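You operate a simulated robot arm through the tools that you are given. There is no shell and no other tool.

The job below is to be done with a simulated robot arm. You get a single attempt, and the scene is never put back.

JOB
Give grease points A and C one pump each from the winter pot.
Fine: open the block's cover, put the pot back where it stood and shut the cover; the third point gets none. Set down upright: what you pick out.
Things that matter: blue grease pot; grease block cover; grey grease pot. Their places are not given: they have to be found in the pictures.

Only the result counts: the job must be done as asked and must still hold three seconds after the hand-in. Knocking over, shifting, dropping, spilling or breaking anything else fails it. A push-on lid holds only when it is set on centred and level and pressed home; a screw cap is set on level and turned clockwise until tight.

ROBOT AND FRAMES
A 7-joint arm with a fingered hand, fixed in place. Base frame: the origin is at the foot of the arm, x ahead of it, y to its left, z up. Readings come in mm, degrees, newtons and seconds.
With the tool pointing down near the work surface it reaches from about 360 to 720 mm from the base axis. Its first joint turns from -69.0 to 172.0 degrees. Payload 3.4 kg.
Tool frame: the origin (TCP) lies between the finger pads and is the grasp point; the fingertips stand 25 mm ahead of it; z points along the fingers, y is the line along which they close. The gripper opens to 88 mm. The gripper's body begins 29 mm behind the TCP. The gripper is a hand of 5 fingers: y runs from the thumb to the fingers, the wrist lies at [-13, -97, -162] in the tool frame, and closing takes about 1.5 s.
Orientation is that of the tool frame in the base frame, as a unit quaternion [x, y, z, w]. With the fingers straight down and the wrist toward the robot, the tool's x, y and z point along [0, 1, 0], [1, 0, 0] and [0, 0, -1] of the base frame.

CONTROLS
- The arm moves only by the tool jog_arm. Its argument "motion" is one flat list of numbers, 7 for each row, row after row: the closure, from 0 (fully open) to 1 (shut), then the shift along the tool's x, y, z in mm, then the turn, a rotation vector about the tool's x, y, z in degrees. In form: [claw, tx, ty, tz, wx, wy, wz, claw, tx, ty, tz, wx, wy, wz, ...]. A call has 1 to 20 rows; each row shifts and turns the commanded pose from where the row before left it, along the tool's axes as they then stand. A row lasts 0.2 s, in which the tool goes at most 50 mm and 8.6 degrees; a call with a longer step from one row to the next is refused whole, and so is a gripper value outside its range. A pose out of reach is approached as far as the arm can. The call stops where the force on the tool passes 90 N (or 10 N more than at its start, if that is more) or the arm is blocked; 0.2 s more then pass. The fingers move at their own pace (about 153 mm/s each) and stop on an object; they squeeze with about 29 N. The grip force told is the motor's: it shows also when the fingers shut on nothing. Time passes only in rows, and 0.2 s behind the last, so rows that do not move let the fingers close. It gives the time, the measured TCP pose, the force on the tool (base axes), the opening and the grip force at its end, in the units of the frame above (readings bear some noise), with the torque about the TCP (base axes, N m) and any sound that the robot's microphone picked up.
- Cameras (640 x 400 px; columns grow to the right, rows downward): "scene" is fixed at [50.1, -651.7, 1432]; the picture's right is [0.55, -0.83, 0.00], its down [-0.35, -0.23, -0.91] and it looks along [0.76, 0.50, -0.42] (base axes); focal length 239 px, centre (320, 200). "wrist" rides on the gripper at [59, -79, -105] in the tool frame; the picture's right is [-0.73, 0.32, -0.61], its down [-0.62, -0.68, 0.38] and it looks along [-0.29, 0.66, 0.70] (tool axes); focal length 234 px, centre (320, 200).
- camera(camera): a new picture of that camera. It takes no simulated time.
- lift_body(by): slides the trunk up (or, below 0, down) by that many mm; the arm rides with it, the base frame stays. It gives what a move gives, with no picture.
- set_grasp(shape): the hand has 5 fingers and takes this shape, open, in about a second: jaw (thumb against the fingers, like two jaws); tri (thumb and two fingers); tip (a fingertip pinch); poke (one finger out to press); point (the index stretched); flat (the hand flat); cup (the hand cupped); fist (a fist). The gripper value then closes the fingers along that shape, each until it touches; the sizes above hold for jaw. It gives what a move gives, with no picture.
- pixel_to_xyz(camera, pixels): for up to 12 pixels [column, row] of the newest picture of that camera ("zoom" is the newest enlarged one), the place [x, y, z] in the base frame of the surface seen there, good to about 3 mm. It takes no simulated time.
- zoom(camera, box): a new picture of the part [left, top, right, bottom] of that camera's present view, enlarged. It takes no simulated time.
- finish_job(): hands the job in; it is judged then, once.

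Unless the task says otherwise, let go and move clear before handing in.

The tools are called after "Emit:" as a command line: name --argument value ..., lists and objects as JSON in quotes. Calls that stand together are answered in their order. jog_arm: Moves the arm, as the interface text tells. Its arguments: {"type":"object","properties":{"motion":{"type":"array","items":{"type":"number"}}},"required":["motion"]} The other tools are called the same way: lift_body (by) slides the trunk up or down; set_grasp (shape) gives the hand a shape; camera (camera) takes a picture; pixel_to_xyz (camera, pixels) gives the place of the surface under pixels of a picture; zoom (camera, box) takes an enlarged picture of a part of a camera's view; finish_job () hands the job in.

At the start:

```text
t: 0.0
eef_pos: [396.4, -225.9, 1409.3]
orientation: [0.708, 0.706, 0.002, 0.0]
wrist_force: [-0.3, -1.0, 0.3]
wrist_torque: [-0.01, 0.0, 0.0]
grip_width: 87.7
finger_force: 0.0
shape: jaw
trunk travel left (down, up): [-775.0, 165.0]
```

scene: 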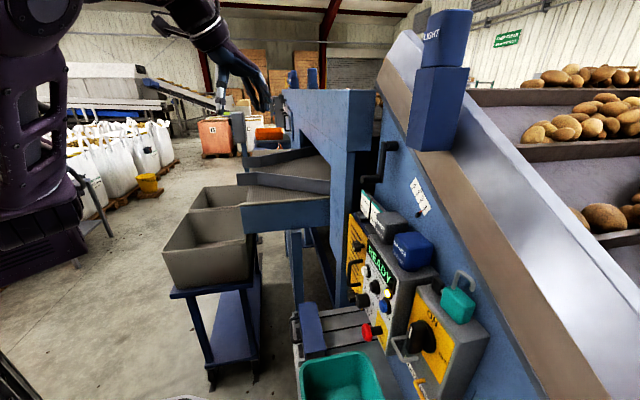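
wrist: 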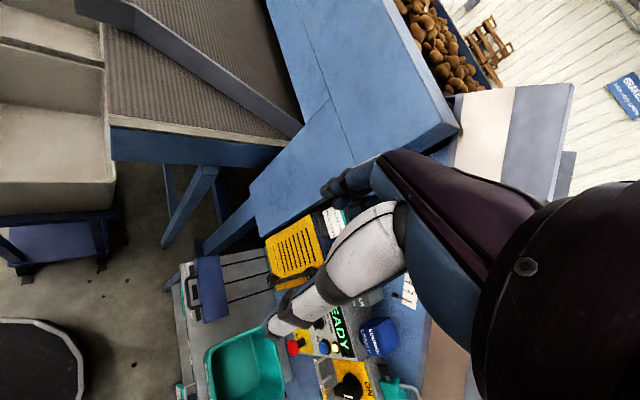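

The scene picture shows a control panel with boxes around (390,240), a blue box on top at (412,250), and a table with a green tray at (340,375). I'll zoom in to find the pots and the block cover.

Emit:
zoom --camera "scene" --box '[280, 160, 500, 400]'

Emit:
zoom --camera "wrist" --box '[160, 200, 440, 400]'

Emit:
zoom --camera "scene" --box '[330, 180, 450, 260]'

```text
1.67 times, centred on (390, 280) of scene
```

zoom: 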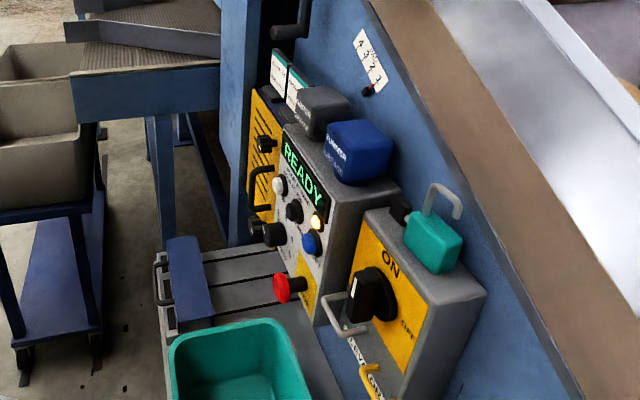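

```text
2.00 times, centred on (300, 300) of wrist
```

zoom: 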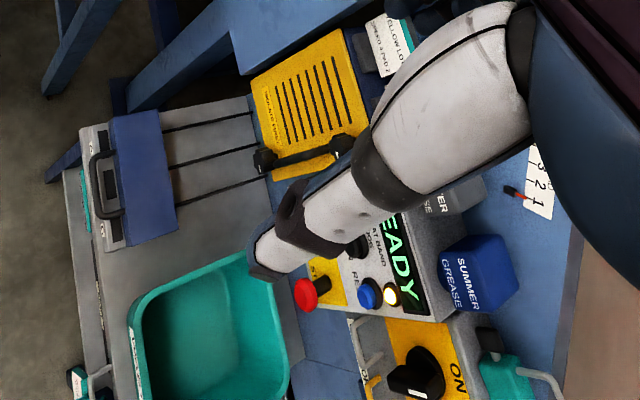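

```text
5.00 times, centred on (390, 220) of scene
```

zoom: 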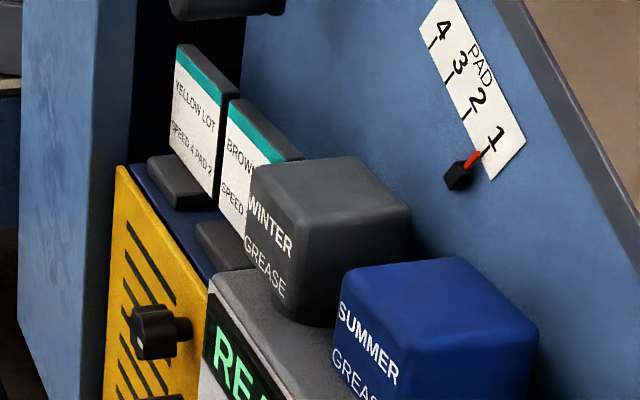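

The grey pot reads "WINTER GREASE" and stands on the control box next to the blue "SUMMER GREASE". I now look closely at the blue plate on the table at scene (310,325), which may be the block's cover.

Emit:
zoom --camera "scene" --box '[280, 290, 380, 360]'

Emit:
zoom --camera "wrist" --box '[160, 230, 280, 330]'

Emit:
zoom --camera "scene" --box '[280, 330, 380, 400]'

Emit:
zoom --camera "scene" --box '[340, 230, 500, 350]'

```text
5.71 times, centred on (330, 325) of scene
```

zoom: 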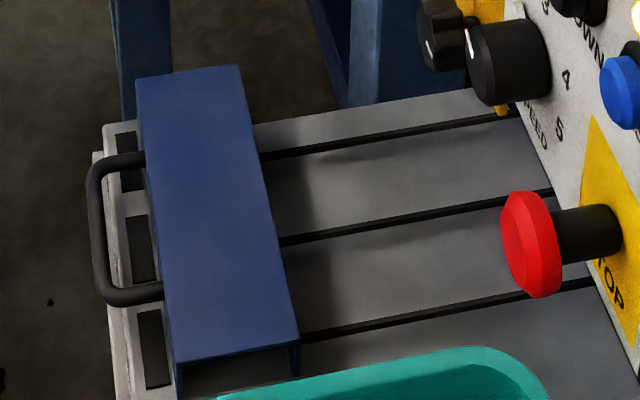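

```text
4.00 times, centred on (220, 280) of wrist
```

zoom: 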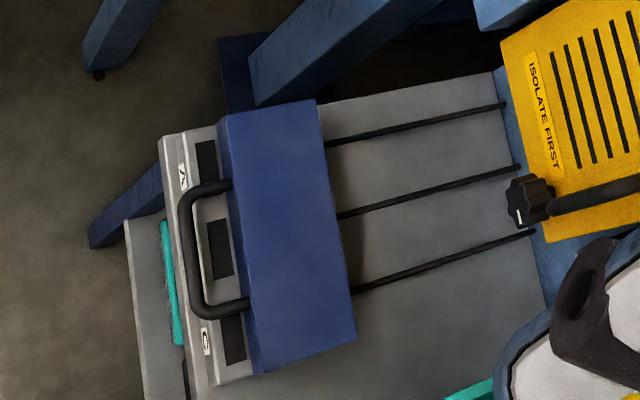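

```text
5.71 times, centred on (330, 365) of scene
```

zoom: 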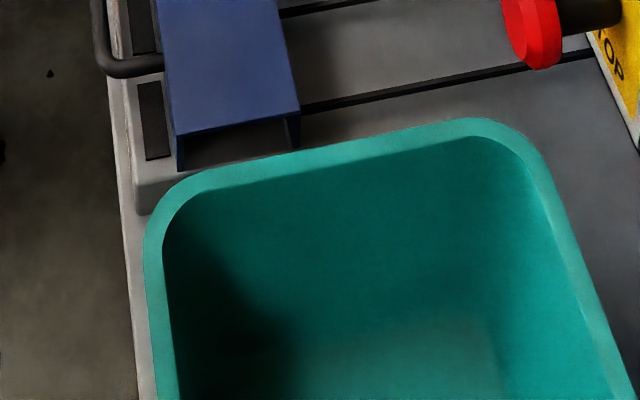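

```text
3.33 times, centred on (420, 290) of scene
```

zoom: 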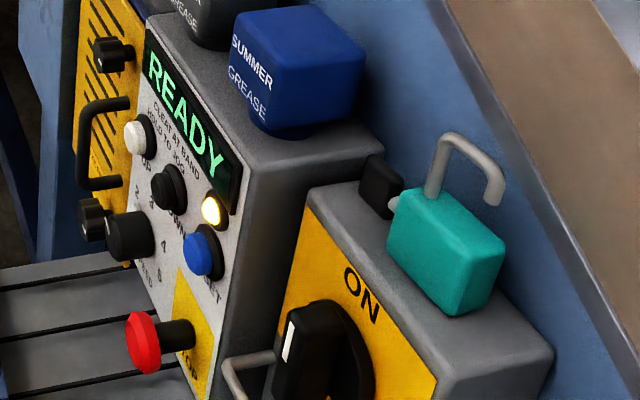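

The blue channel-shaped plate with the black bar handle sits over a block with marks "A" and "C" (wrist zoom (183,178) and (205,340)), with three grease lines leading to the machine. I'll measure the geometry.

Emit:
zoom --camera "wrist" --box '[160, 230, 280, 330]'

Emit:
pixel_to_xyz --camera "zoom" --pixels '[[225, 120], [312, 105], [350, 335], [265, 370], [190, 250], [205, 160], [220, 250], [232, 335], [183, 178], [205, 340], [410, 180], [150, 300]]'

Emit:
pixel_to_xyz --camera "scene" --pixels '[[388, 218], [412, 242], [412, 265], [385, 226], [345, 375], [302, 395], [371, 330], [365, 290], [318, 330], [378, 180], [457, 300], [140, 180]]'

```text
4.00 times, centred on (220, 280) of wrist
```

zoom: 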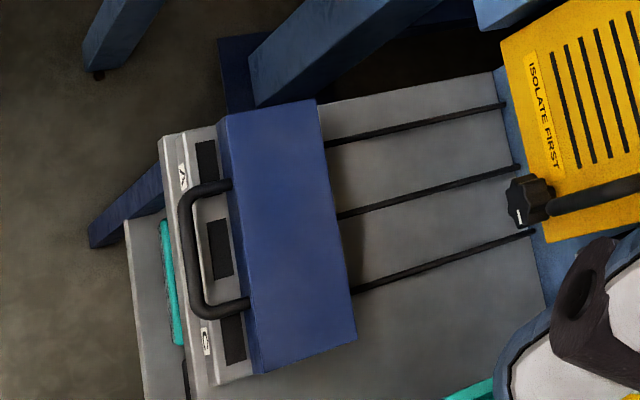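

```text
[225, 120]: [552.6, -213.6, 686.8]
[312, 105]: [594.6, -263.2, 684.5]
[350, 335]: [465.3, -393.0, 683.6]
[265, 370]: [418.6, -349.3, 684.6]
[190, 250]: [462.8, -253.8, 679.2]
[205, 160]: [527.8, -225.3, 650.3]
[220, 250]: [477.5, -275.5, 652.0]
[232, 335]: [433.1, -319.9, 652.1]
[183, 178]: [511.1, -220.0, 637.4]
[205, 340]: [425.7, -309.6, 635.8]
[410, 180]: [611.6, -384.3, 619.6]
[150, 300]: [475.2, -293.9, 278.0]
```

```text
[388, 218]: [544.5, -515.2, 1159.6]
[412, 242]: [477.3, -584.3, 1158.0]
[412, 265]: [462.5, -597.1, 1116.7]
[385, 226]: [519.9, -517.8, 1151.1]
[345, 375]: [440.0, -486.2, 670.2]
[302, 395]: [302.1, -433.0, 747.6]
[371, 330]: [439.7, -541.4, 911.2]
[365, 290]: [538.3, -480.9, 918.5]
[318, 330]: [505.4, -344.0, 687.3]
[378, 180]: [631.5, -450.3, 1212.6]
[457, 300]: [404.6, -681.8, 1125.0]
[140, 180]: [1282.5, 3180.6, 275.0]
```

The block lies at about 45° in x-y, with cover top at z≈685 and the pots on the control box at z≈1160. Before moving I check what could be in the arm's way, and measure the pots.

Emit:
camera --camera "scene"

Emit:
pixel_to_xyz --camera "scene" --pixels '[[330, 110], [350, 180], [290, 98], [375, 98], [325, 200], [285, 215], [243, 225], [205, 240], [345, 270], [375, 145], [395, 75], [260, 100]]'

Emit:
zoom --camera "scene" --box '[350, 190, 450, 280]'

Emit:
pixel_to_xyz --camera "zoom" --pixels '[[235, 180], [330, 165], [390, 200], [300, 225], [310, 270], [250, 240], [335, 320], [350, 280], [460, 255], [510, 310], [400, 330], [430, 380]]'

```text
taken
```

scene: 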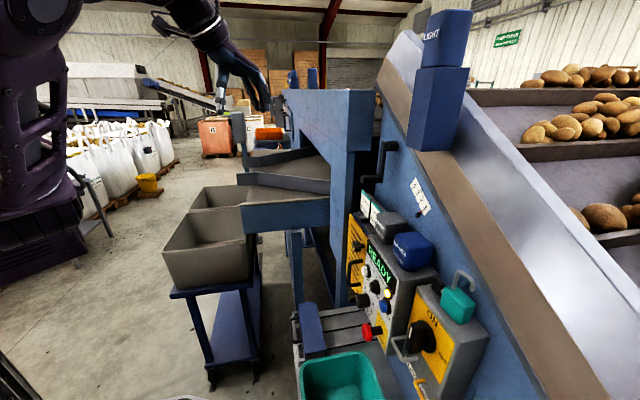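

```text
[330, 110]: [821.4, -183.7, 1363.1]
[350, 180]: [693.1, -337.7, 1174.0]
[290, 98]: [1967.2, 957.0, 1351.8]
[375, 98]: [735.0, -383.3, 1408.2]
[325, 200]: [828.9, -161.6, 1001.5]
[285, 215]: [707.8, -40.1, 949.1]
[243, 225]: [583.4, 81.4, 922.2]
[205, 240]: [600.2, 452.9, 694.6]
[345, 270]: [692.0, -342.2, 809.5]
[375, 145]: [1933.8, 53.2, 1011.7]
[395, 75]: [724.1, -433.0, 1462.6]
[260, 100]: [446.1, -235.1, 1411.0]
```

```text
4.44 times, centred on (400, 235) of scene
```

zoom: 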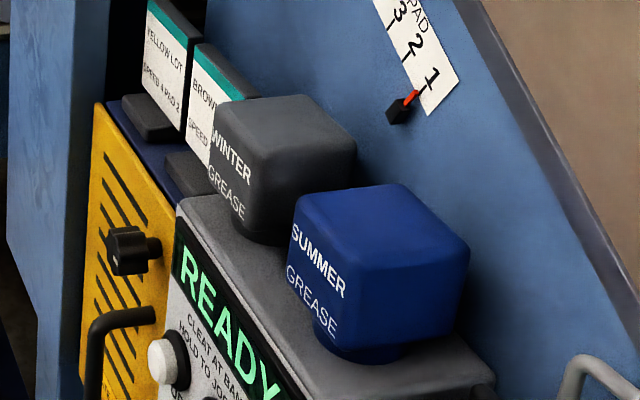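

```text
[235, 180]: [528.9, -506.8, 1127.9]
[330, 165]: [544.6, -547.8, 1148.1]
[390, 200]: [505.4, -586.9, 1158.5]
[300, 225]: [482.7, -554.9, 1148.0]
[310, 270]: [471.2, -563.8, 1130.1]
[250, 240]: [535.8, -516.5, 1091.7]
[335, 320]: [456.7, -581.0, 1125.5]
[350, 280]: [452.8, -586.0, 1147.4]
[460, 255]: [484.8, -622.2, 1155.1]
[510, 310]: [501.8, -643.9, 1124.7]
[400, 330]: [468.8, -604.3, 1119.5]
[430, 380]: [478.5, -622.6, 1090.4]
```

The grey pot stands at about (530,-530), body top z≈1158, with the blue pot beside it and the wall ~d=810 mm behind. I turn the hand 45° so the wrist camera faces the panel, keeping high and clear, then look.

Emit:
jog_arm --motion '[0, 0, 0, 0, 0, 0, 7.5, 0, 0, 0, 0, 0, 0, 7.5, 0, 0, 0, 0, 0, 0, 7.5, 0, 0, 0, 0, 0, 0, 7.5, 0, 0, 0, 0, 0, 0, 7.5, 0, 0, 0, 0, 0, 0, 7.5]'

Emit:
camera --camera "wrist"

Emit:
camera --camera "scene"

```text
t: 1.4
eef_pos: [395.9, -237.7, 1396.8]
orientation: [0.924, 0.382, 0.002, -0.002]
wrist_force: [-0.4, 0.1, -0.7]
wrist_torque: [-0.04, -0.02, 0.02]
grip_width: 87.7
finger_force: 0.1
shape: jaw
out of reach, approached as far as the arm can: row 6
trunk travel left (down, up): [-775.0, 165.0]
```

```text
taken
```

wrist: 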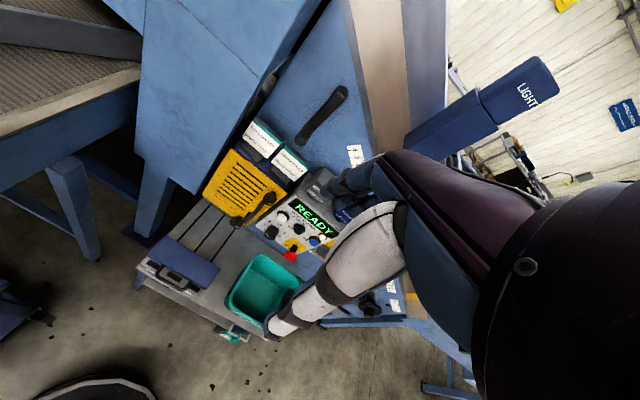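

```text
taken
```

scene: 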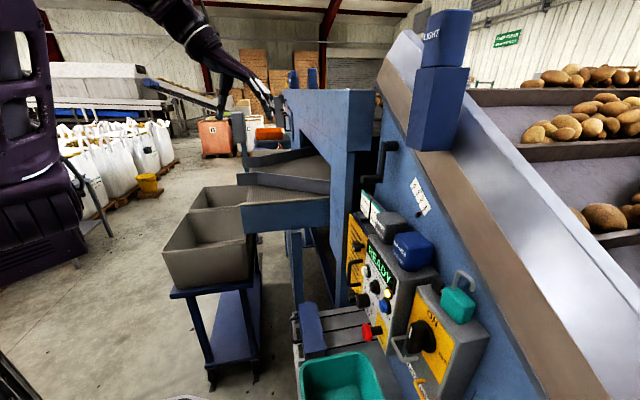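

The yaw worked (limited reach at this height). The hand hides the pots at (345,200), so I lower the trunk to bring the camera nearer.

Emit:
lift_body --by -250

Emit:
camera --camera "wrist"

Emit:
camera --camera "scene"

```text
t: 4.0
eef_pos: [394.4, -235.8, 1148.0]
orientation: [0.924, 0.383, 0.003, 0.001]
wrist_force: [0.3, 0.6, -0.1]
wrist_torque: [-0.01, 0.02, 0.02]
grip_width: 87.7
finger_force: 0.1
shape: jaw
trunk travel left (down, up): [-525.0, 415.0]
```

```text
taken
```

wrist: 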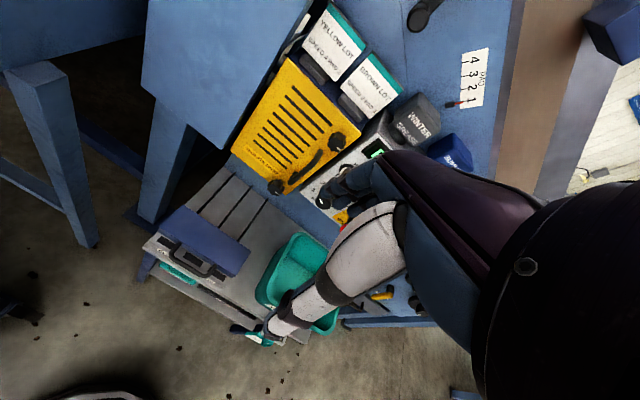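

```text
taken
```

scene: 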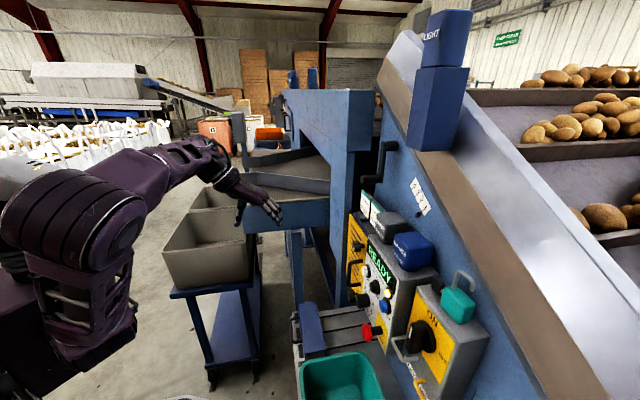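

The wrist camera now sees the block at (205,240) and the pots at (415,120). I zoom on both.

Emit:
zoom --camera "wrist" --box '[130, 190, 270, 300]'

Emit:
zoom --camera "wrist" --box '[340, 60, 500, 180]'

Emit:
zoom --camera "wrist" --box '[230, 20, 400, 160]'

```text
3.64 times, centred on (200, 245) of wrist
```

zoom: 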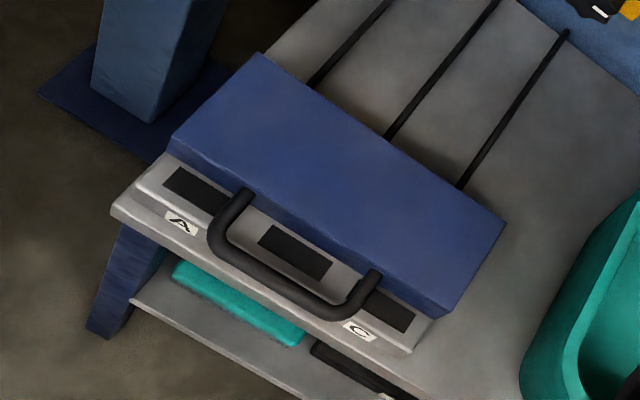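

```text
3.33 times, centred on (420, 120) of wrist
```

zoom: 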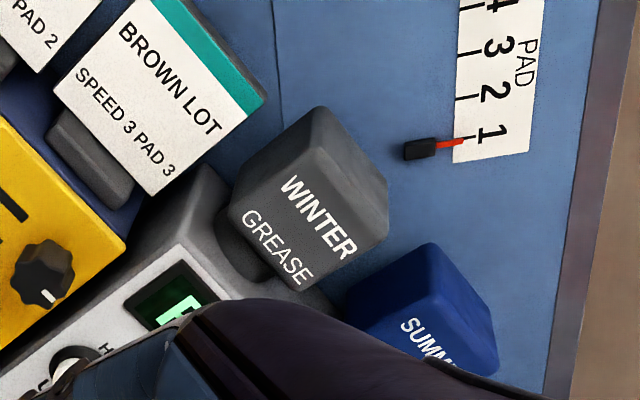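

```text
2.86 times, centred on (315, 90) of wrist
```

zoom: 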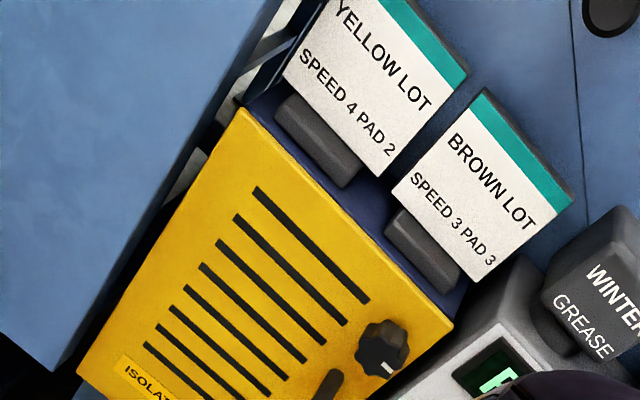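

The block shows "A" at left and "C" at right (zoom (180,222), (360,330)), black pads on its front ledge, and the cover behind with a D-handle. I'll measure heights of cover, handle, pads and pot faces.

Emit:
zoom --camera "wrist" --box '[130, 190, 270, 300]'

Emit:
pixel_to_xyz --camera "zoom" --pixels '[[180, 133], [262, 58], [500, 222], [430, 308], [170, 150], [440, 315], [230, 215], [280, 285], [365, 290], [195, 190], [295, 252], [385, 310]]'

Emit:
pixel_to_xyz --camera "zoom" --pixels '[[180, 222], [360, 330], [130, 190], [125, 215], [410, 345], [300, 120], [400, 170], [470, 205], [550, 100], [240, 295], [340, 350], [160, 300]]'

Emit:
zoom --camera "wrist" --box '[340, 60, 500, 180]'

Emit:
pixel_to_xyz --camera "zoom" --pixels '[[280, 180], [360, 235], [240, 205], [300, 280], [320, 120], [375, 175], [325, 160], [240, 240], [400, 330], [430, 260], [380, 300], [440, 200]]'

```text
3.64 times, centred on (200, 245) of wrist
```

zoom: 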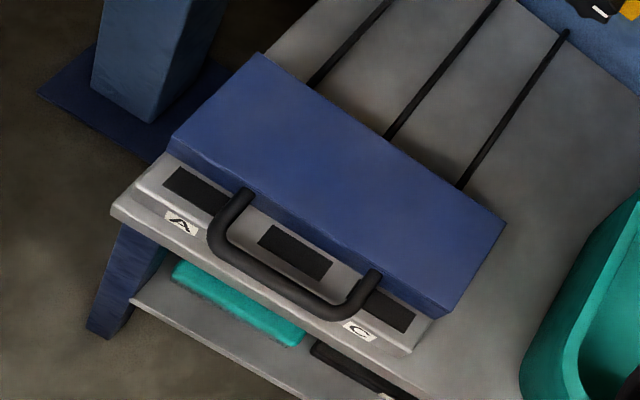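

```text
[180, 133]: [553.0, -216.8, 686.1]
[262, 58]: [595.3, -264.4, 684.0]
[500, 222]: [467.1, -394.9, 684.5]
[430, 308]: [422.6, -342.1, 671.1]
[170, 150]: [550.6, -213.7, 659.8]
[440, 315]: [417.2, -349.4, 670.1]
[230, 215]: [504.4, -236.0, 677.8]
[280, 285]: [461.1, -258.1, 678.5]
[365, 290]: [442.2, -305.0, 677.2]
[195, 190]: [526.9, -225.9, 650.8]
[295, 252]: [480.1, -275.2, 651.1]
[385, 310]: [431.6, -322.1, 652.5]
```

```text
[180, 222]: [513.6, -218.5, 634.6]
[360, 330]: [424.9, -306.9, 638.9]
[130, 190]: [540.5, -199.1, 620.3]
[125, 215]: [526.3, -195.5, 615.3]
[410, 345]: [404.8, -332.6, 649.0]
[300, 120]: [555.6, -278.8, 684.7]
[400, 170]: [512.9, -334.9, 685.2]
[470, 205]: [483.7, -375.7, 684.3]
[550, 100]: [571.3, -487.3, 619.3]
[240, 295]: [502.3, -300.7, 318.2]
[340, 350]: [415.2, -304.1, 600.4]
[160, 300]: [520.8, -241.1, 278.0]
```

```text
3.33 times, centred on (420, 120) of wrist
```

zoom: 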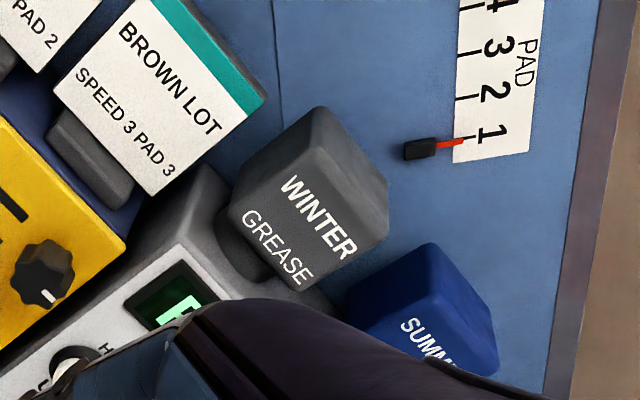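

```text
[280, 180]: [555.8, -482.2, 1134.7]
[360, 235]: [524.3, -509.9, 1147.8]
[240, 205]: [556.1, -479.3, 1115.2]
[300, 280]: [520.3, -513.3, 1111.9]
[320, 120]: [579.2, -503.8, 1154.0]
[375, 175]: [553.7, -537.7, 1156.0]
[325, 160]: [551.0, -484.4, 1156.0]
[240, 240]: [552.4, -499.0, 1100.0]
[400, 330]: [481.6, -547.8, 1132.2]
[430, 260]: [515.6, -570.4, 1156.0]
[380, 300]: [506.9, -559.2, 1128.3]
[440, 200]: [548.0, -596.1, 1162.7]
```

Cover top is z≈685, spanning 188 mm along the block with a handle bar at z≈672 about 35 mm out in front. I zoom harder on the cover's end and edges to tell hinge from slide.

Emit:
zoom --camera "scene" --box '[292, 330, 342, 365]'

Emit:
zoom --camera "scene" --box '[290, 295, 340, 330]'

Emit:
zoom --camera "wrist" --box '[150, 200, 200, 240]'

Emit:
zoom --camera "wrist" --box '[215, 235, 275, 285]'

```text
11.43 times, centred on (317, 348) of scene
```

zoom: 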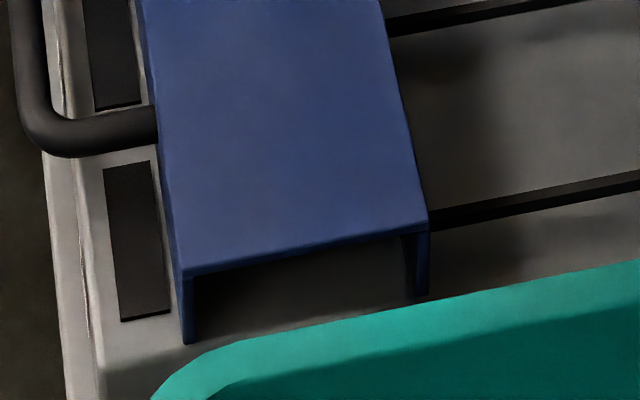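

```text
11.43 times, centred on (315, 312) of scene
```

zoom: 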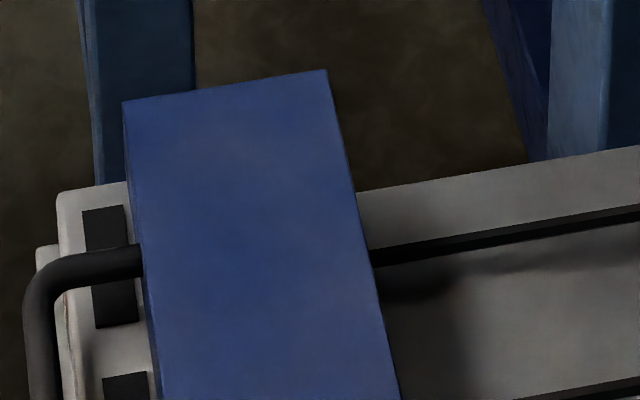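

```text
10.00 times, centred on (175, 220) of wrist
```

zoom: 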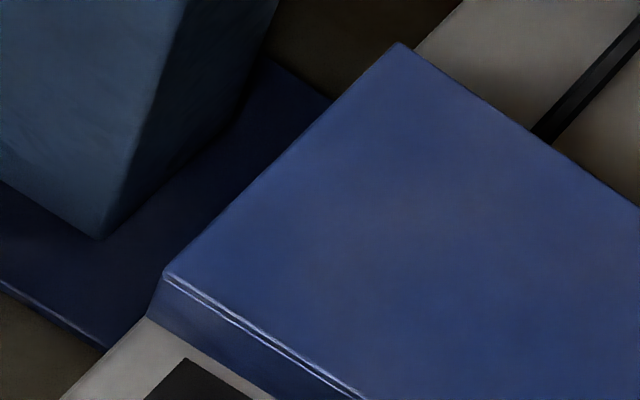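

```text
8.00 times, centred on (245, 260) of wrist
```

zoom: 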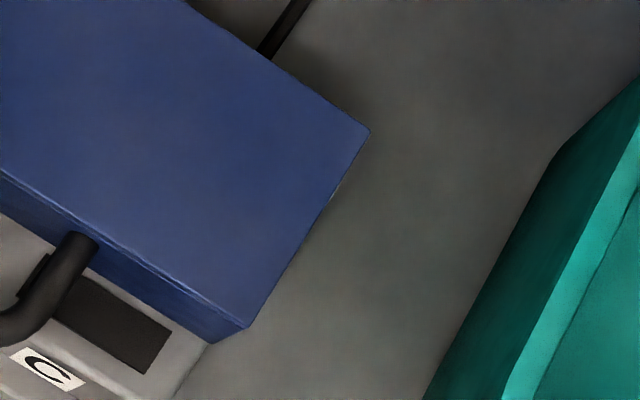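

No hinge hardware is visible; I'll test the cover gently by its handle. Before lowering, I check what the black round thing at wrist (80,390) and other low items near the arm are.

Emit:
pixel_to_xyz --camera "wrist" --pixels '[[80, 392], [10, 305], [245, 330], [310, 320], [385, 295], [295, 245], [180, 275], [225, 260], [40, 90], [300, 330], [275, 300], [335, 310]]'

Emit:
pixel_to_xyz --camera "scene" --pixels '[[300, 365], [385, 395], [330, 358], [400, 345], [415, 385], [20, 390], [60, 200], [130, 240], [30, 320], [270, 210], [235, 180], [110, 330]]'

```text
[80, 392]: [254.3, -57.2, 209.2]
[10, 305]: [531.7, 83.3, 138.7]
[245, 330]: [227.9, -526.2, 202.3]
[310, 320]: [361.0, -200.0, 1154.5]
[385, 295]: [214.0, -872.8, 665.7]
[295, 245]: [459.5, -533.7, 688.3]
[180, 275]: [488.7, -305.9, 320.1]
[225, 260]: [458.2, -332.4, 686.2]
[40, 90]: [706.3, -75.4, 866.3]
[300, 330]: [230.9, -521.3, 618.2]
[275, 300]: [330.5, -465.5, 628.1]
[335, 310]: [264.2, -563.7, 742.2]
```

```text
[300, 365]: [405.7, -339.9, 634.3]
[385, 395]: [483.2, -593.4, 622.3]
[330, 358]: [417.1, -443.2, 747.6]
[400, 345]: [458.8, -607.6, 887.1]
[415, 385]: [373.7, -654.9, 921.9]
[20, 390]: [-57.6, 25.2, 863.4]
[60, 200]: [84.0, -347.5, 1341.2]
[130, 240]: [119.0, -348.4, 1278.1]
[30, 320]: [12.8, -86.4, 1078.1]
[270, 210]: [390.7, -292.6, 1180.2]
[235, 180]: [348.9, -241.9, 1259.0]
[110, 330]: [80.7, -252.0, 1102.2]
```

The elbow and forearm have clear space (elbow near (100,-348,1300), nearest fixtures beyond d=520 mm). I lower the trunk 350 mm to come near the block.

Emit:
lift_body --by -350

Emit:
camera --camera "wrist"

Emit:
camera --camera "scene"

```text
t: 7.4
eef_pos: [394.3, -237.2, 797.4]
orientation: [0.924, 0.383, 0.002, -0.001]
wrist_force: [0.3, 0.2, -0.9]
wrist_torque: [0.02, -0.02, 0.01]
grip_width: 87.5
finger_force: 0.1
shape: jaw
trunk travel left (down, up): [-175.0, 765.0]
```

```text
taken
```

wrist: 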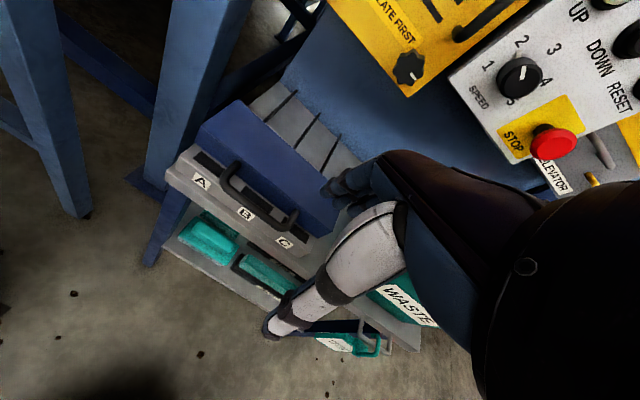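

```text
taken
```

scene: 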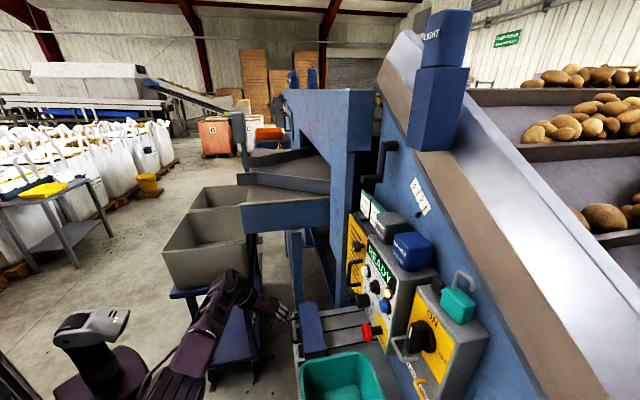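

Labels A, B, C are clear at wrist (200,182), (247,213), (284,243), handle bar in front of all. I test a partial closure in free space, since the fingers must fit between the bar and the cover's front.

Emit:
jog_arm --motion '[0.6, 0, 0, 0, 0, 0, 0, 0.6, 0, 0, 0, 0, 0, 0, 0.6, 0, 0, 0, 0, 0, 0, 0.6, 0, 0, 0, 0, 0, 0, 0.6, 0, 0, 0, 0, 0, 0]'

Emit:
camera --camera "wrist"

Emit:
zoom --camera "scene" --box '[180, 260, 320, 360]'

```text
t: 8.6
eef_pos: [395.8, -235.5, 796.9]
orientation: [0.924, 0.383, 0.002, 0.0]
wrist_force: [0.7, -0.7, 0.1]
wrist_torque: [-0.01, -0.01, -0.02]
grip_width: 35.4
finger_force: 0.1
shape: jaw
trunk travel left (down, up): [-175.0, 765.0]
```

```text
taken
```

wrist: 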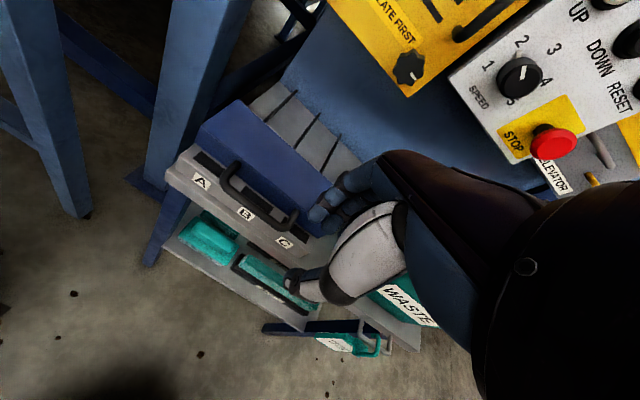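

```text
4.00 times, centred on (250, 310) of scene
```

zoom: 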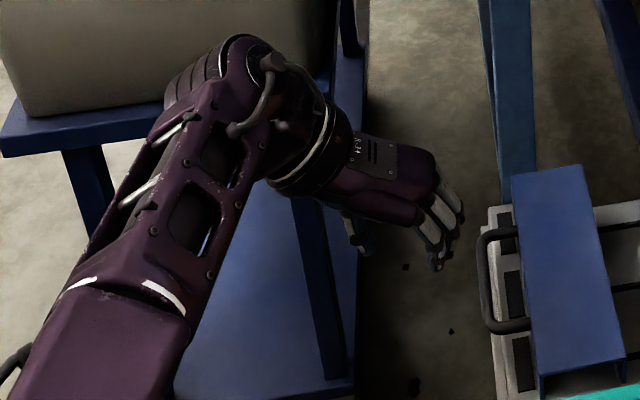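

Closure 0.6 gives 35 mm; the jaw uses four fingers across ~80 mm, too broad between the handle posts. I try the "tri" shape.

Emit:
set_grasp --shape "tri"

Emit:
camera --camera "wrist"

Emit:
zoom --camera "scene" --box '[220, 260, 320, 330]'

```text
t: 9.5
eef_pos: [394.8, -235.4, 797.8]
orientation: [0.924, 0.383, 0.003, 0.0]
wrist_force: [-0.8, 0.1, -0.8]
wrist_torque: [-0.01, 0.04, -0.01]
grip_width: 87.6
finger_force: 0.1
shape: tri
trunk travel left (down, up): [-175.0, 765.0]
```

```text
taken
```

wrist: 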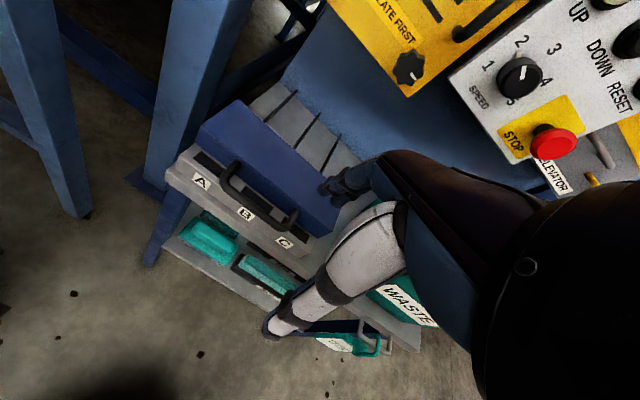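

```text
5.71 times, centred on (270, 295) of scene
```

zoom: 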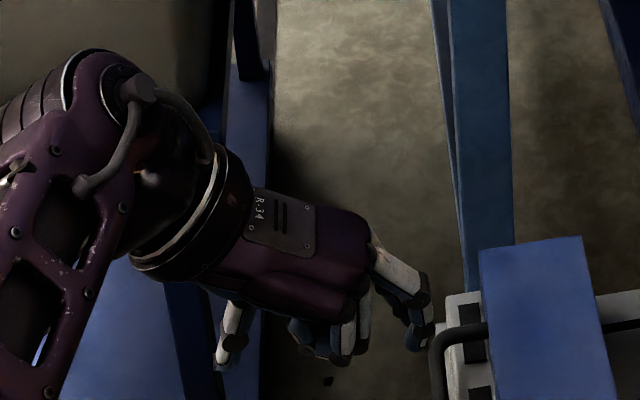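

Tri leaves index and middle stretched with the others curled. I measure where those fingertips and the thumb tip are relative to the TCP.

Emit:
pixel_to_xyz --camera "wrist" --pixels '[[322, 188], [335, 185], [340, 200], [345, 175], [272, 330], [268, 322], [300, 305], [285, 318]]'

Emit:
zoom --camera "wrist" --box '[250, 140, 410, 340]'

Emit:
pixel_to_xyz --camera "scene" --pixels '[[291, 320], [294, 317], [289, 309], [278, 320], [273, 317], [258, 322], [261, 315]]'

```text
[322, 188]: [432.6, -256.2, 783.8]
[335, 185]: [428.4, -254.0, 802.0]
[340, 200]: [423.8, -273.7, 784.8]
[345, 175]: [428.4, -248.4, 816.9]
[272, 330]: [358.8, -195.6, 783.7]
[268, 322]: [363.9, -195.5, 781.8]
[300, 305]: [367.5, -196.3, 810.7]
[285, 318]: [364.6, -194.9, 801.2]
```

```text
2.00 times, centred on (330, 240) of wrist
```

zoom: 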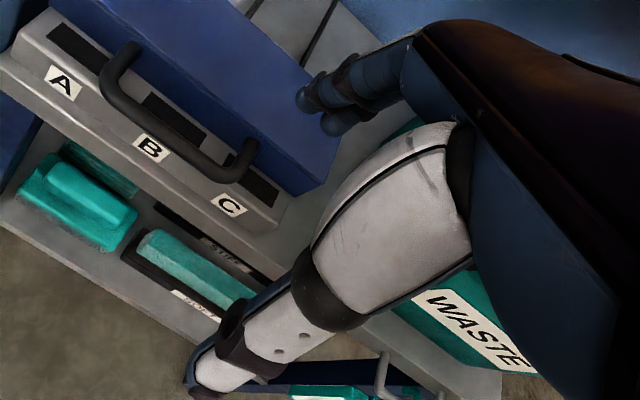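

```text
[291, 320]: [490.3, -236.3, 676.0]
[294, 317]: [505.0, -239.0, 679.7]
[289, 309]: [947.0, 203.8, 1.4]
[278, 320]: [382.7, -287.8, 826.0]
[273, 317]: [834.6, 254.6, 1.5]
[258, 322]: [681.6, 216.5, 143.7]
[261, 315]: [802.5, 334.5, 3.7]
```

Tri puts index and middle at x≈+11/−9 mm and the thumb opposite, so it is centred on the TCP and ~40 mm wide. I move above the handle bar (z≈740) with the fingers partly closed.

Emit:
jog_arm --motion '[0.6, 7.7, 15.6, 14.4, 0, 0, 0, 0.6, 7.7, 15.6, 14.4, 0, 0, 0, 0.6, 7.7, 15.6, 14.4, 0, 0, 0, 0.6, 7.7, 15.6, 14.4, 0, 0, 0, 0.6, 0, 0, 0, 0, 0, 0]'

Emit:
camera --camera "wrist"

Emit:
zoom --camera "scene" --box '[240, 270, 340, 350]'

```text
t: 10.7
eef_pos: [462.8, -256.5, 738.3]
orientation: [0.924, 0.383, 0.003, -0.001]
wrist_force: [-0.1, -0.2, -0.4]
wrist_torque: [0.03, 0.0, -0.01]
grip_width: 35.6
finger_force: 0.1
shape: tri
trunk travel left (down, up): [-175.0, 765.0]
```

```text
taken
```

wrist: 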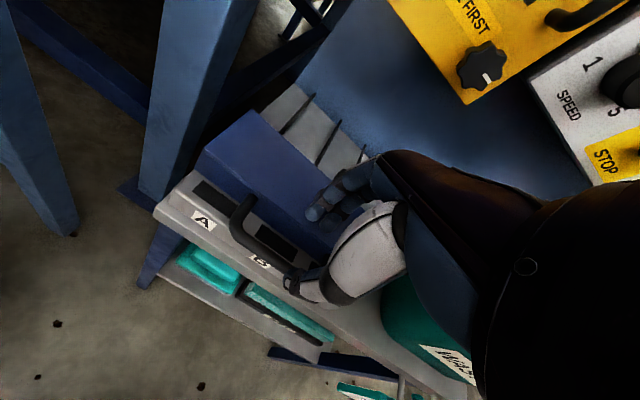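

```text
5.00 times, centred on (290, 310) of scene
```

zoom: 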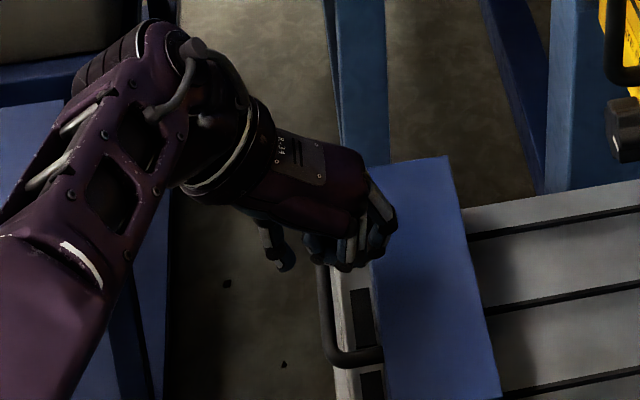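

I check where the partly closed fingertips and knuckles sit relative to the cover's front (d≈543).

Emit:
zoom --camera "wrist" --box '[230, 140, 410, 320]'

Emit:
pixel_to_xyz --camera "wrist" --pixels '[[314, 214], [330, 225], [325, 200], [318, 200], [345, 180], [365, 172], [350, 205], [292, 283], [310, 290], [290, 275]]'

```text
2.22 times, centred on (320, 230) of wrist
```

zoom: 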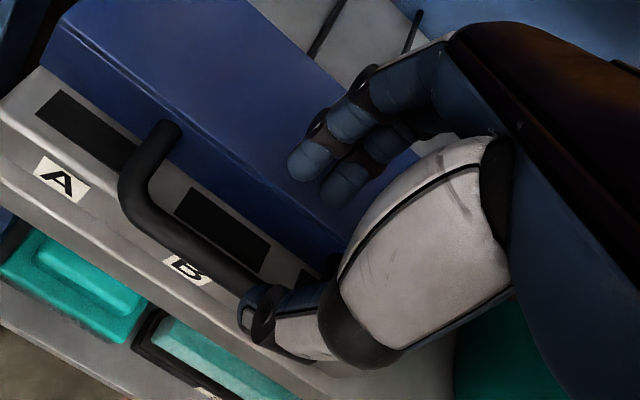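

```text
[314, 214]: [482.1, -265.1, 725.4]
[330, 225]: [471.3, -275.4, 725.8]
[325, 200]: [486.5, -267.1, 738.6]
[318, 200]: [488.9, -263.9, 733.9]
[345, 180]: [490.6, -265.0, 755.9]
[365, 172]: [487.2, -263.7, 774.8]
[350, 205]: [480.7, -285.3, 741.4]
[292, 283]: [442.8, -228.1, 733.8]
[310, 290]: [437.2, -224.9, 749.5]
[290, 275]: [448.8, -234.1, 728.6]
```

The index tip sits at d≈528 with its back near 540, just short of the cover. I close a bit more (0.68), shift 2 mm toward the robot, and descend around the bar in small steps.

Emit:
jog_arm --motion '[0.68, 2, -2, 10, 0, 0, 0, 0.68, 0, 0, 10, 0, 0, 0, 0.68, 0, 0, 10, 0, 0, 0, 0.68, 0, 0, 10, 0, 0, 0, 0.68, 0, 0, 8, 0, 0, 0, 0.68, 0, 0, 6, 0, 0, 0]'

Emit:
camera --camera "wrist"

Emit:
zoom --camera "scene" --box '[250, 280, 340, 350]'

```text
t: 12.1
eef_pos: [459.3, -252.4, 687.3]
orientation: [0.924, 0.383, 0.004, 0.001]
wrist_force: [-6.8, 7.2, 14.4]
wrist_torque: [-0.46, -0.3, -0.03]
grip_width: 27.2
finger_force: 0.0
shape: tri
trunk travel left (down, up): [-175.0, 765.0]
```

```text
taken
```

wrist: 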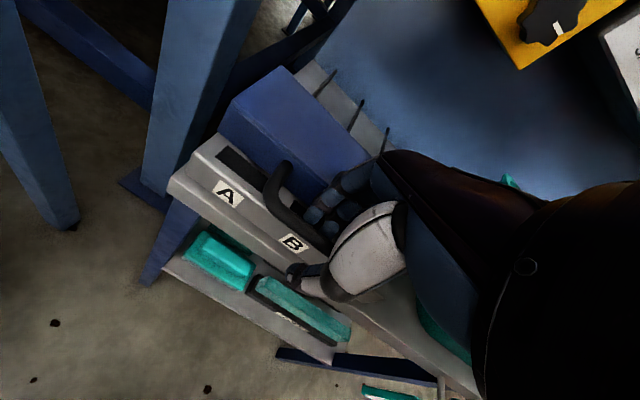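

```text
5.71 times, centred on (295, 315) of scene
```

zoom: 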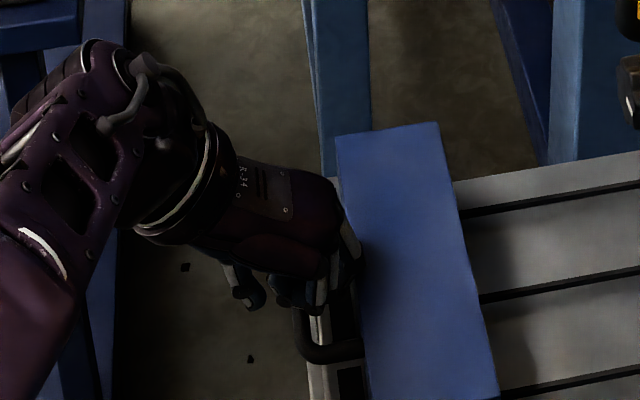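

A contact force of about 10 N back and 14 N up shows the fingers touch something at z≈687. I zoom in on the contact.

Emit:
zoom --camera "wrist" --box '[200, 130, 400, 310]'

Emit:
pixel_to_xyz --camera "wrist" --pixels '[[284, 195], [275, 185], [313, 213], [322, 227], [330, 200], [345, 180], [308, 240], [240, 115], [300, 175], [293, 270], [300, 72], [325, 243]]'

```text
2.22 times, centred on (300, 220) of wrist
```

zoom: 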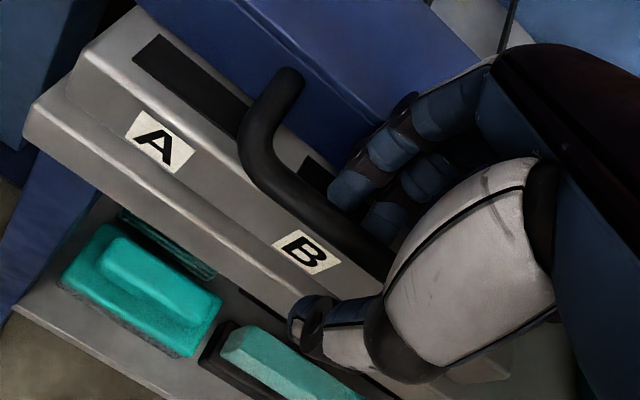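

```text
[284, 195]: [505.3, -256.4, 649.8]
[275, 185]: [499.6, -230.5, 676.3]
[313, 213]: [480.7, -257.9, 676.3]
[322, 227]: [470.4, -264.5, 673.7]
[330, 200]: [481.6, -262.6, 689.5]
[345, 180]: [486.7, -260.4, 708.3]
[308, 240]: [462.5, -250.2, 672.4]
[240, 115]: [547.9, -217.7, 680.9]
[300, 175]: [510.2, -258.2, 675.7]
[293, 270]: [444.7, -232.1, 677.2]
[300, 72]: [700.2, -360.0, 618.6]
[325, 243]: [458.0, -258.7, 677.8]
```

The fingers are between bar and cover (index tip d≈522, bar d≈504), thumb in front. I close on the bar.

Emit:
jog_arm --motion '[0.8, 0, 0, 0, 0, 0, 0, 0.9, 0, 0, 0, 0, 0, 0, 1, 0, 0, 0, 0, 0, 0, 1, 0, 0, 0, 0, 0, 0, 1, 0, 0, 0, 0, 0, 0]'

Emit:
zoom --camera "wrist" --box '[200, 130, 400, 310]'

```text
t: 13.3
eef_pos: [459.7, -254.2, 684.8]
orientation: [0.924, 0.383, 0.002, 0.0]
wrist_force: [-5.1, 2.4, 0.4]
wrist_torque: [0.03, 0.04, -0.05]
grip_width: 1.5
finger_force: 28.9
shape: tri
trunk travel left (down, up): [-175.0, 765.0]
```

```text
2.22 times, centred on (300, 220) of wrist
```

zoom: 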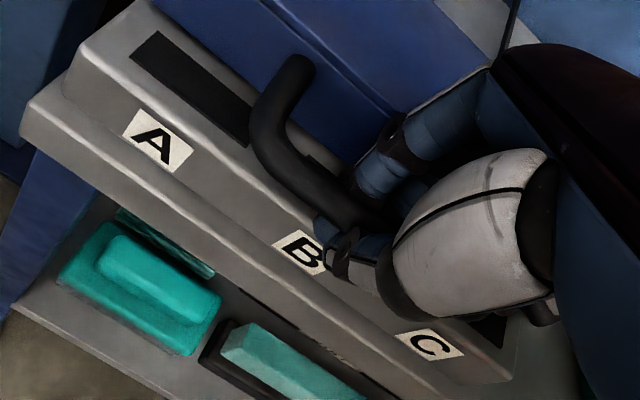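

The opening reads 1.5 mm with 29 N, and the bar looks shifted relative to label B. I measure where the cover and bar are now.

Emit:
camera --camera "wrist"

Emit:
zoom --camera "scene" --box '[280, 295, 340, 365]'

Emit:
pixel_to_xyz --camera "scene" --pixels '[[303, 306], [321, 302], [331, 350], [311, 352], [312, 330], [320, 345]]'

Emit:
pixel_to_xyz --camera "wrist" --pixels '[[285, 190], [300, 205], [320, 220], [290, 165], [305, 175], [245, 110], [315, 195], [290, 160], [325, 235], [335, 215], [240, 150], [310, 215]]'

```text
taken
```

wrist: 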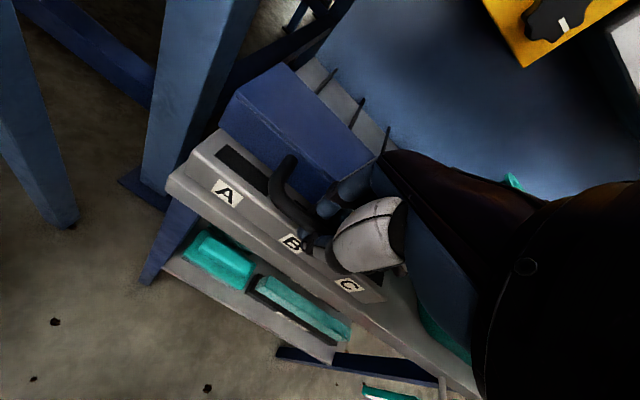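

```text
5.71 times, centred on (310, 330) of scene
```

zoom: 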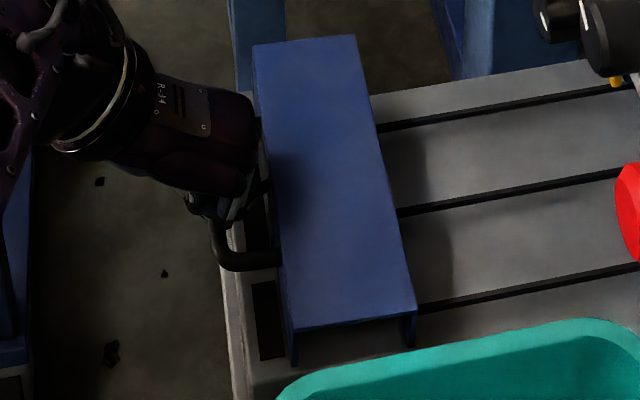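

```text
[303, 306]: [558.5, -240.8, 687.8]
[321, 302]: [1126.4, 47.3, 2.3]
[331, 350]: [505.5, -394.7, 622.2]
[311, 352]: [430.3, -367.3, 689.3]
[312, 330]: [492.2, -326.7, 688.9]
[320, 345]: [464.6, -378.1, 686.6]
```

```text
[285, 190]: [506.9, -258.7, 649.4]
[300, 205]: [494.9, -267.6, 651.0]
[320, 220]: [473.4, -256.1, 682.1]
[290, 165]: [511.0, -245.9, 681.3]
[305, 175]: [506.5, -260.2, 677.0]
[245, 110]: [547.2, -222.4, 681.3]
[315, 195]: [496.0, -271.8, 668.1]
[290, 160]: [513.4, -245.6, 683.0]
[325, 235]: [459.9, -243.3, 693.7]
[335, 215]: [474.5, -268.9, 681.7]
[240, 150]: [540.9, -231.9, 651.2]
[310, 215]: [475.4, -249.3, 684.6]
```

The cover's top front is now ~689 while the rear is ~686 and the bar has risen to ~682: it hinges at its rear, and the closed fingers cage the bar. I lift a little along that arc and watch the forces.

Emit:
jog_arm --motion '[1, 0, 1, -8, 0, 0, 0, 1, 0, 2, -8, 0, 0, 0, 1, 0, 3, -8, 0, 0, 0, 1, 0, 0, 0, 0, 0, 0]'

Emit:
zoom --camera "wrist" --box '[180, 90, 400, 290]'

Emit:
zoom --camera "scene" --box '[270, 290, 350, 360]'

```text
t: 14.3
eef_pos: [466.7, -259.6, 710.8]
orientation: [0.924, 0.383, 0.002, -0.001]
wrist_force: [-1.5, -4.0, -2.2]
wrist_torque: [0.02, 0.01, -0.08]
grip_width: 1.5
finger_force: 29.2
shape: tri
trunk travel left (down, up): [-175.0, 765.0]
```

```text
2.00 times, centred on (290, 190) of wrist
```

zoom: 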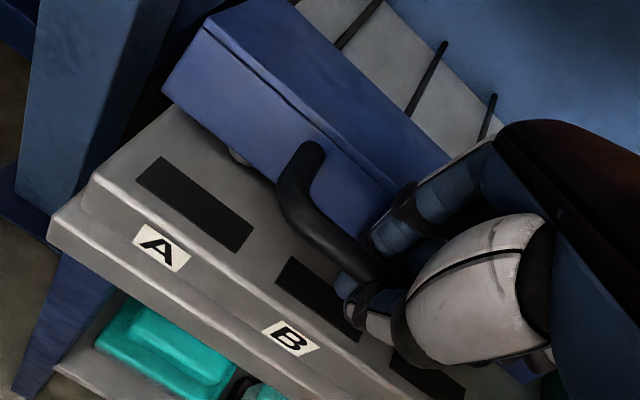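

```text
5.71 times, centred on (310, 325) of scene
```

zoom: 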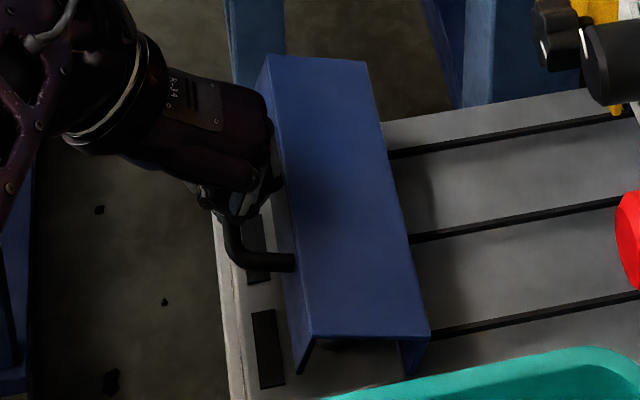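

The cover swings up easily about its rear edge (only ~4 N) and a point shows at zoom (238,155) under it. I continue the arc.

Emit:
jog_arm --motion '[1, 0, 5, -7.8, 0, 0, 0, 1, 0, 5.6, -7.3, 0, 0, 0, 1, 0, 6.3, -6.8, 0, 0, 0, 1, 0, 6.8, -6.3, 0, 0, 0, 1, 0, 7.3, -5.6, 0, 0, 0, 1, 0, 7.8, -5, 0, 0, 0, 1, 0, 0, 0, 0, 0, 0]'

Emit:
zoom --camera "wrist" --box '[180, 90, 400, 290]'

Emit:
zoom --camera "scene" --box '[270, 280, 350, 350]'

```text
t: 15.9
eef_pos: [492.9, -287.0, 747.7]
orientation: [0.924, 0.382, 0.003, -0.001]
wrist_force: [0.1, 0.1, 0.5]
wrist_torque: [0.05, 0.0, -0.04]
grip_width: 1.2
finger_force: 29.5
shape: tri
trunk travel left (down, up): [-175.0, 765.0]
```

```text
2.00 times, centred on (290, 190) of wrist
```

zoom: 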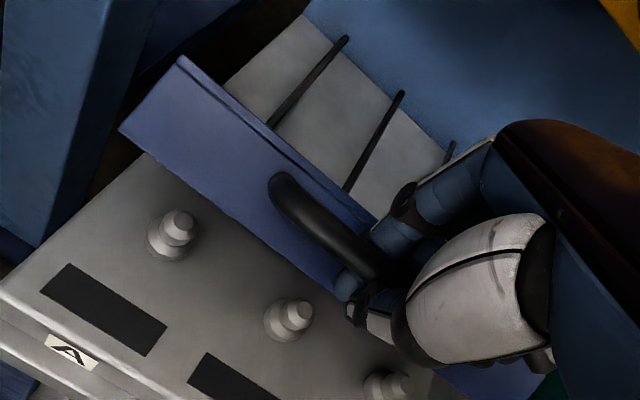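

```text
5.71 times, centred on (310, 315) of scene
```

zoom: 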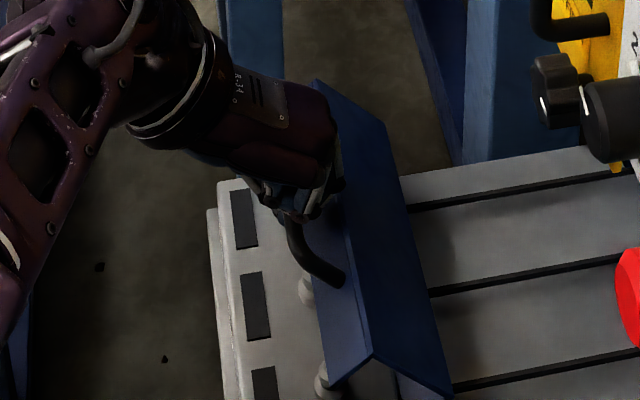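

The nipples A, B, C are exposed (zoom (172,233), (290,317), (385,385)) and force is near zero. I carry the cover on past vertical in small steps.

Emit:
jog_arm --motion '[1, 0, 8.1, -4.3, 0, 0, 0, 1, 0, 8.6, -3.5, 0, 0, 0, 1, 0, 8.8, -2.8, 0, 0, 0, 1, 0, 9.1, -2, 0, 0, 0, 1, 0, 9.2, -1.2, 0, 0, 0, 1, 0, 9.2, -0.4, 0, 0, 0, 1, 0, 0, 0, 0, 0, 0]'

Emit:
zoom --camera "wrist" --box '[180, 90, 400, 290]'

Emit:
zoom --camera "scene" --box '[270, 270, 370, 350]'

```text
t: 17.5
eef_pos: [530.6, -324.9, 763.8]
orientation: [0.924, 0.383, 0.002, -0.001]
wrist_force: [0.7, 0.2, -2.3]
wrist_torque: [0.02, 0.09, -0.02]
grip_width: 1.0
finger_force: 29.1
shape: tri
trunk travel left (down, up): [-175.0, 765.0]
```

```text
2.00 times, centred on (290, 190) of wrist
```

zoom: 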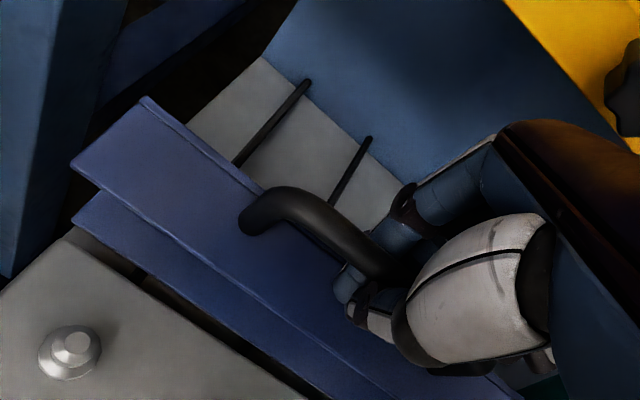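

```text
5.00 times, centred on (320, 310) of scene
```

zoom: 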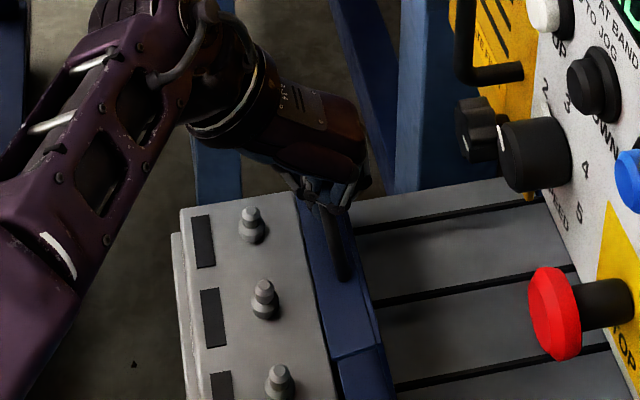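

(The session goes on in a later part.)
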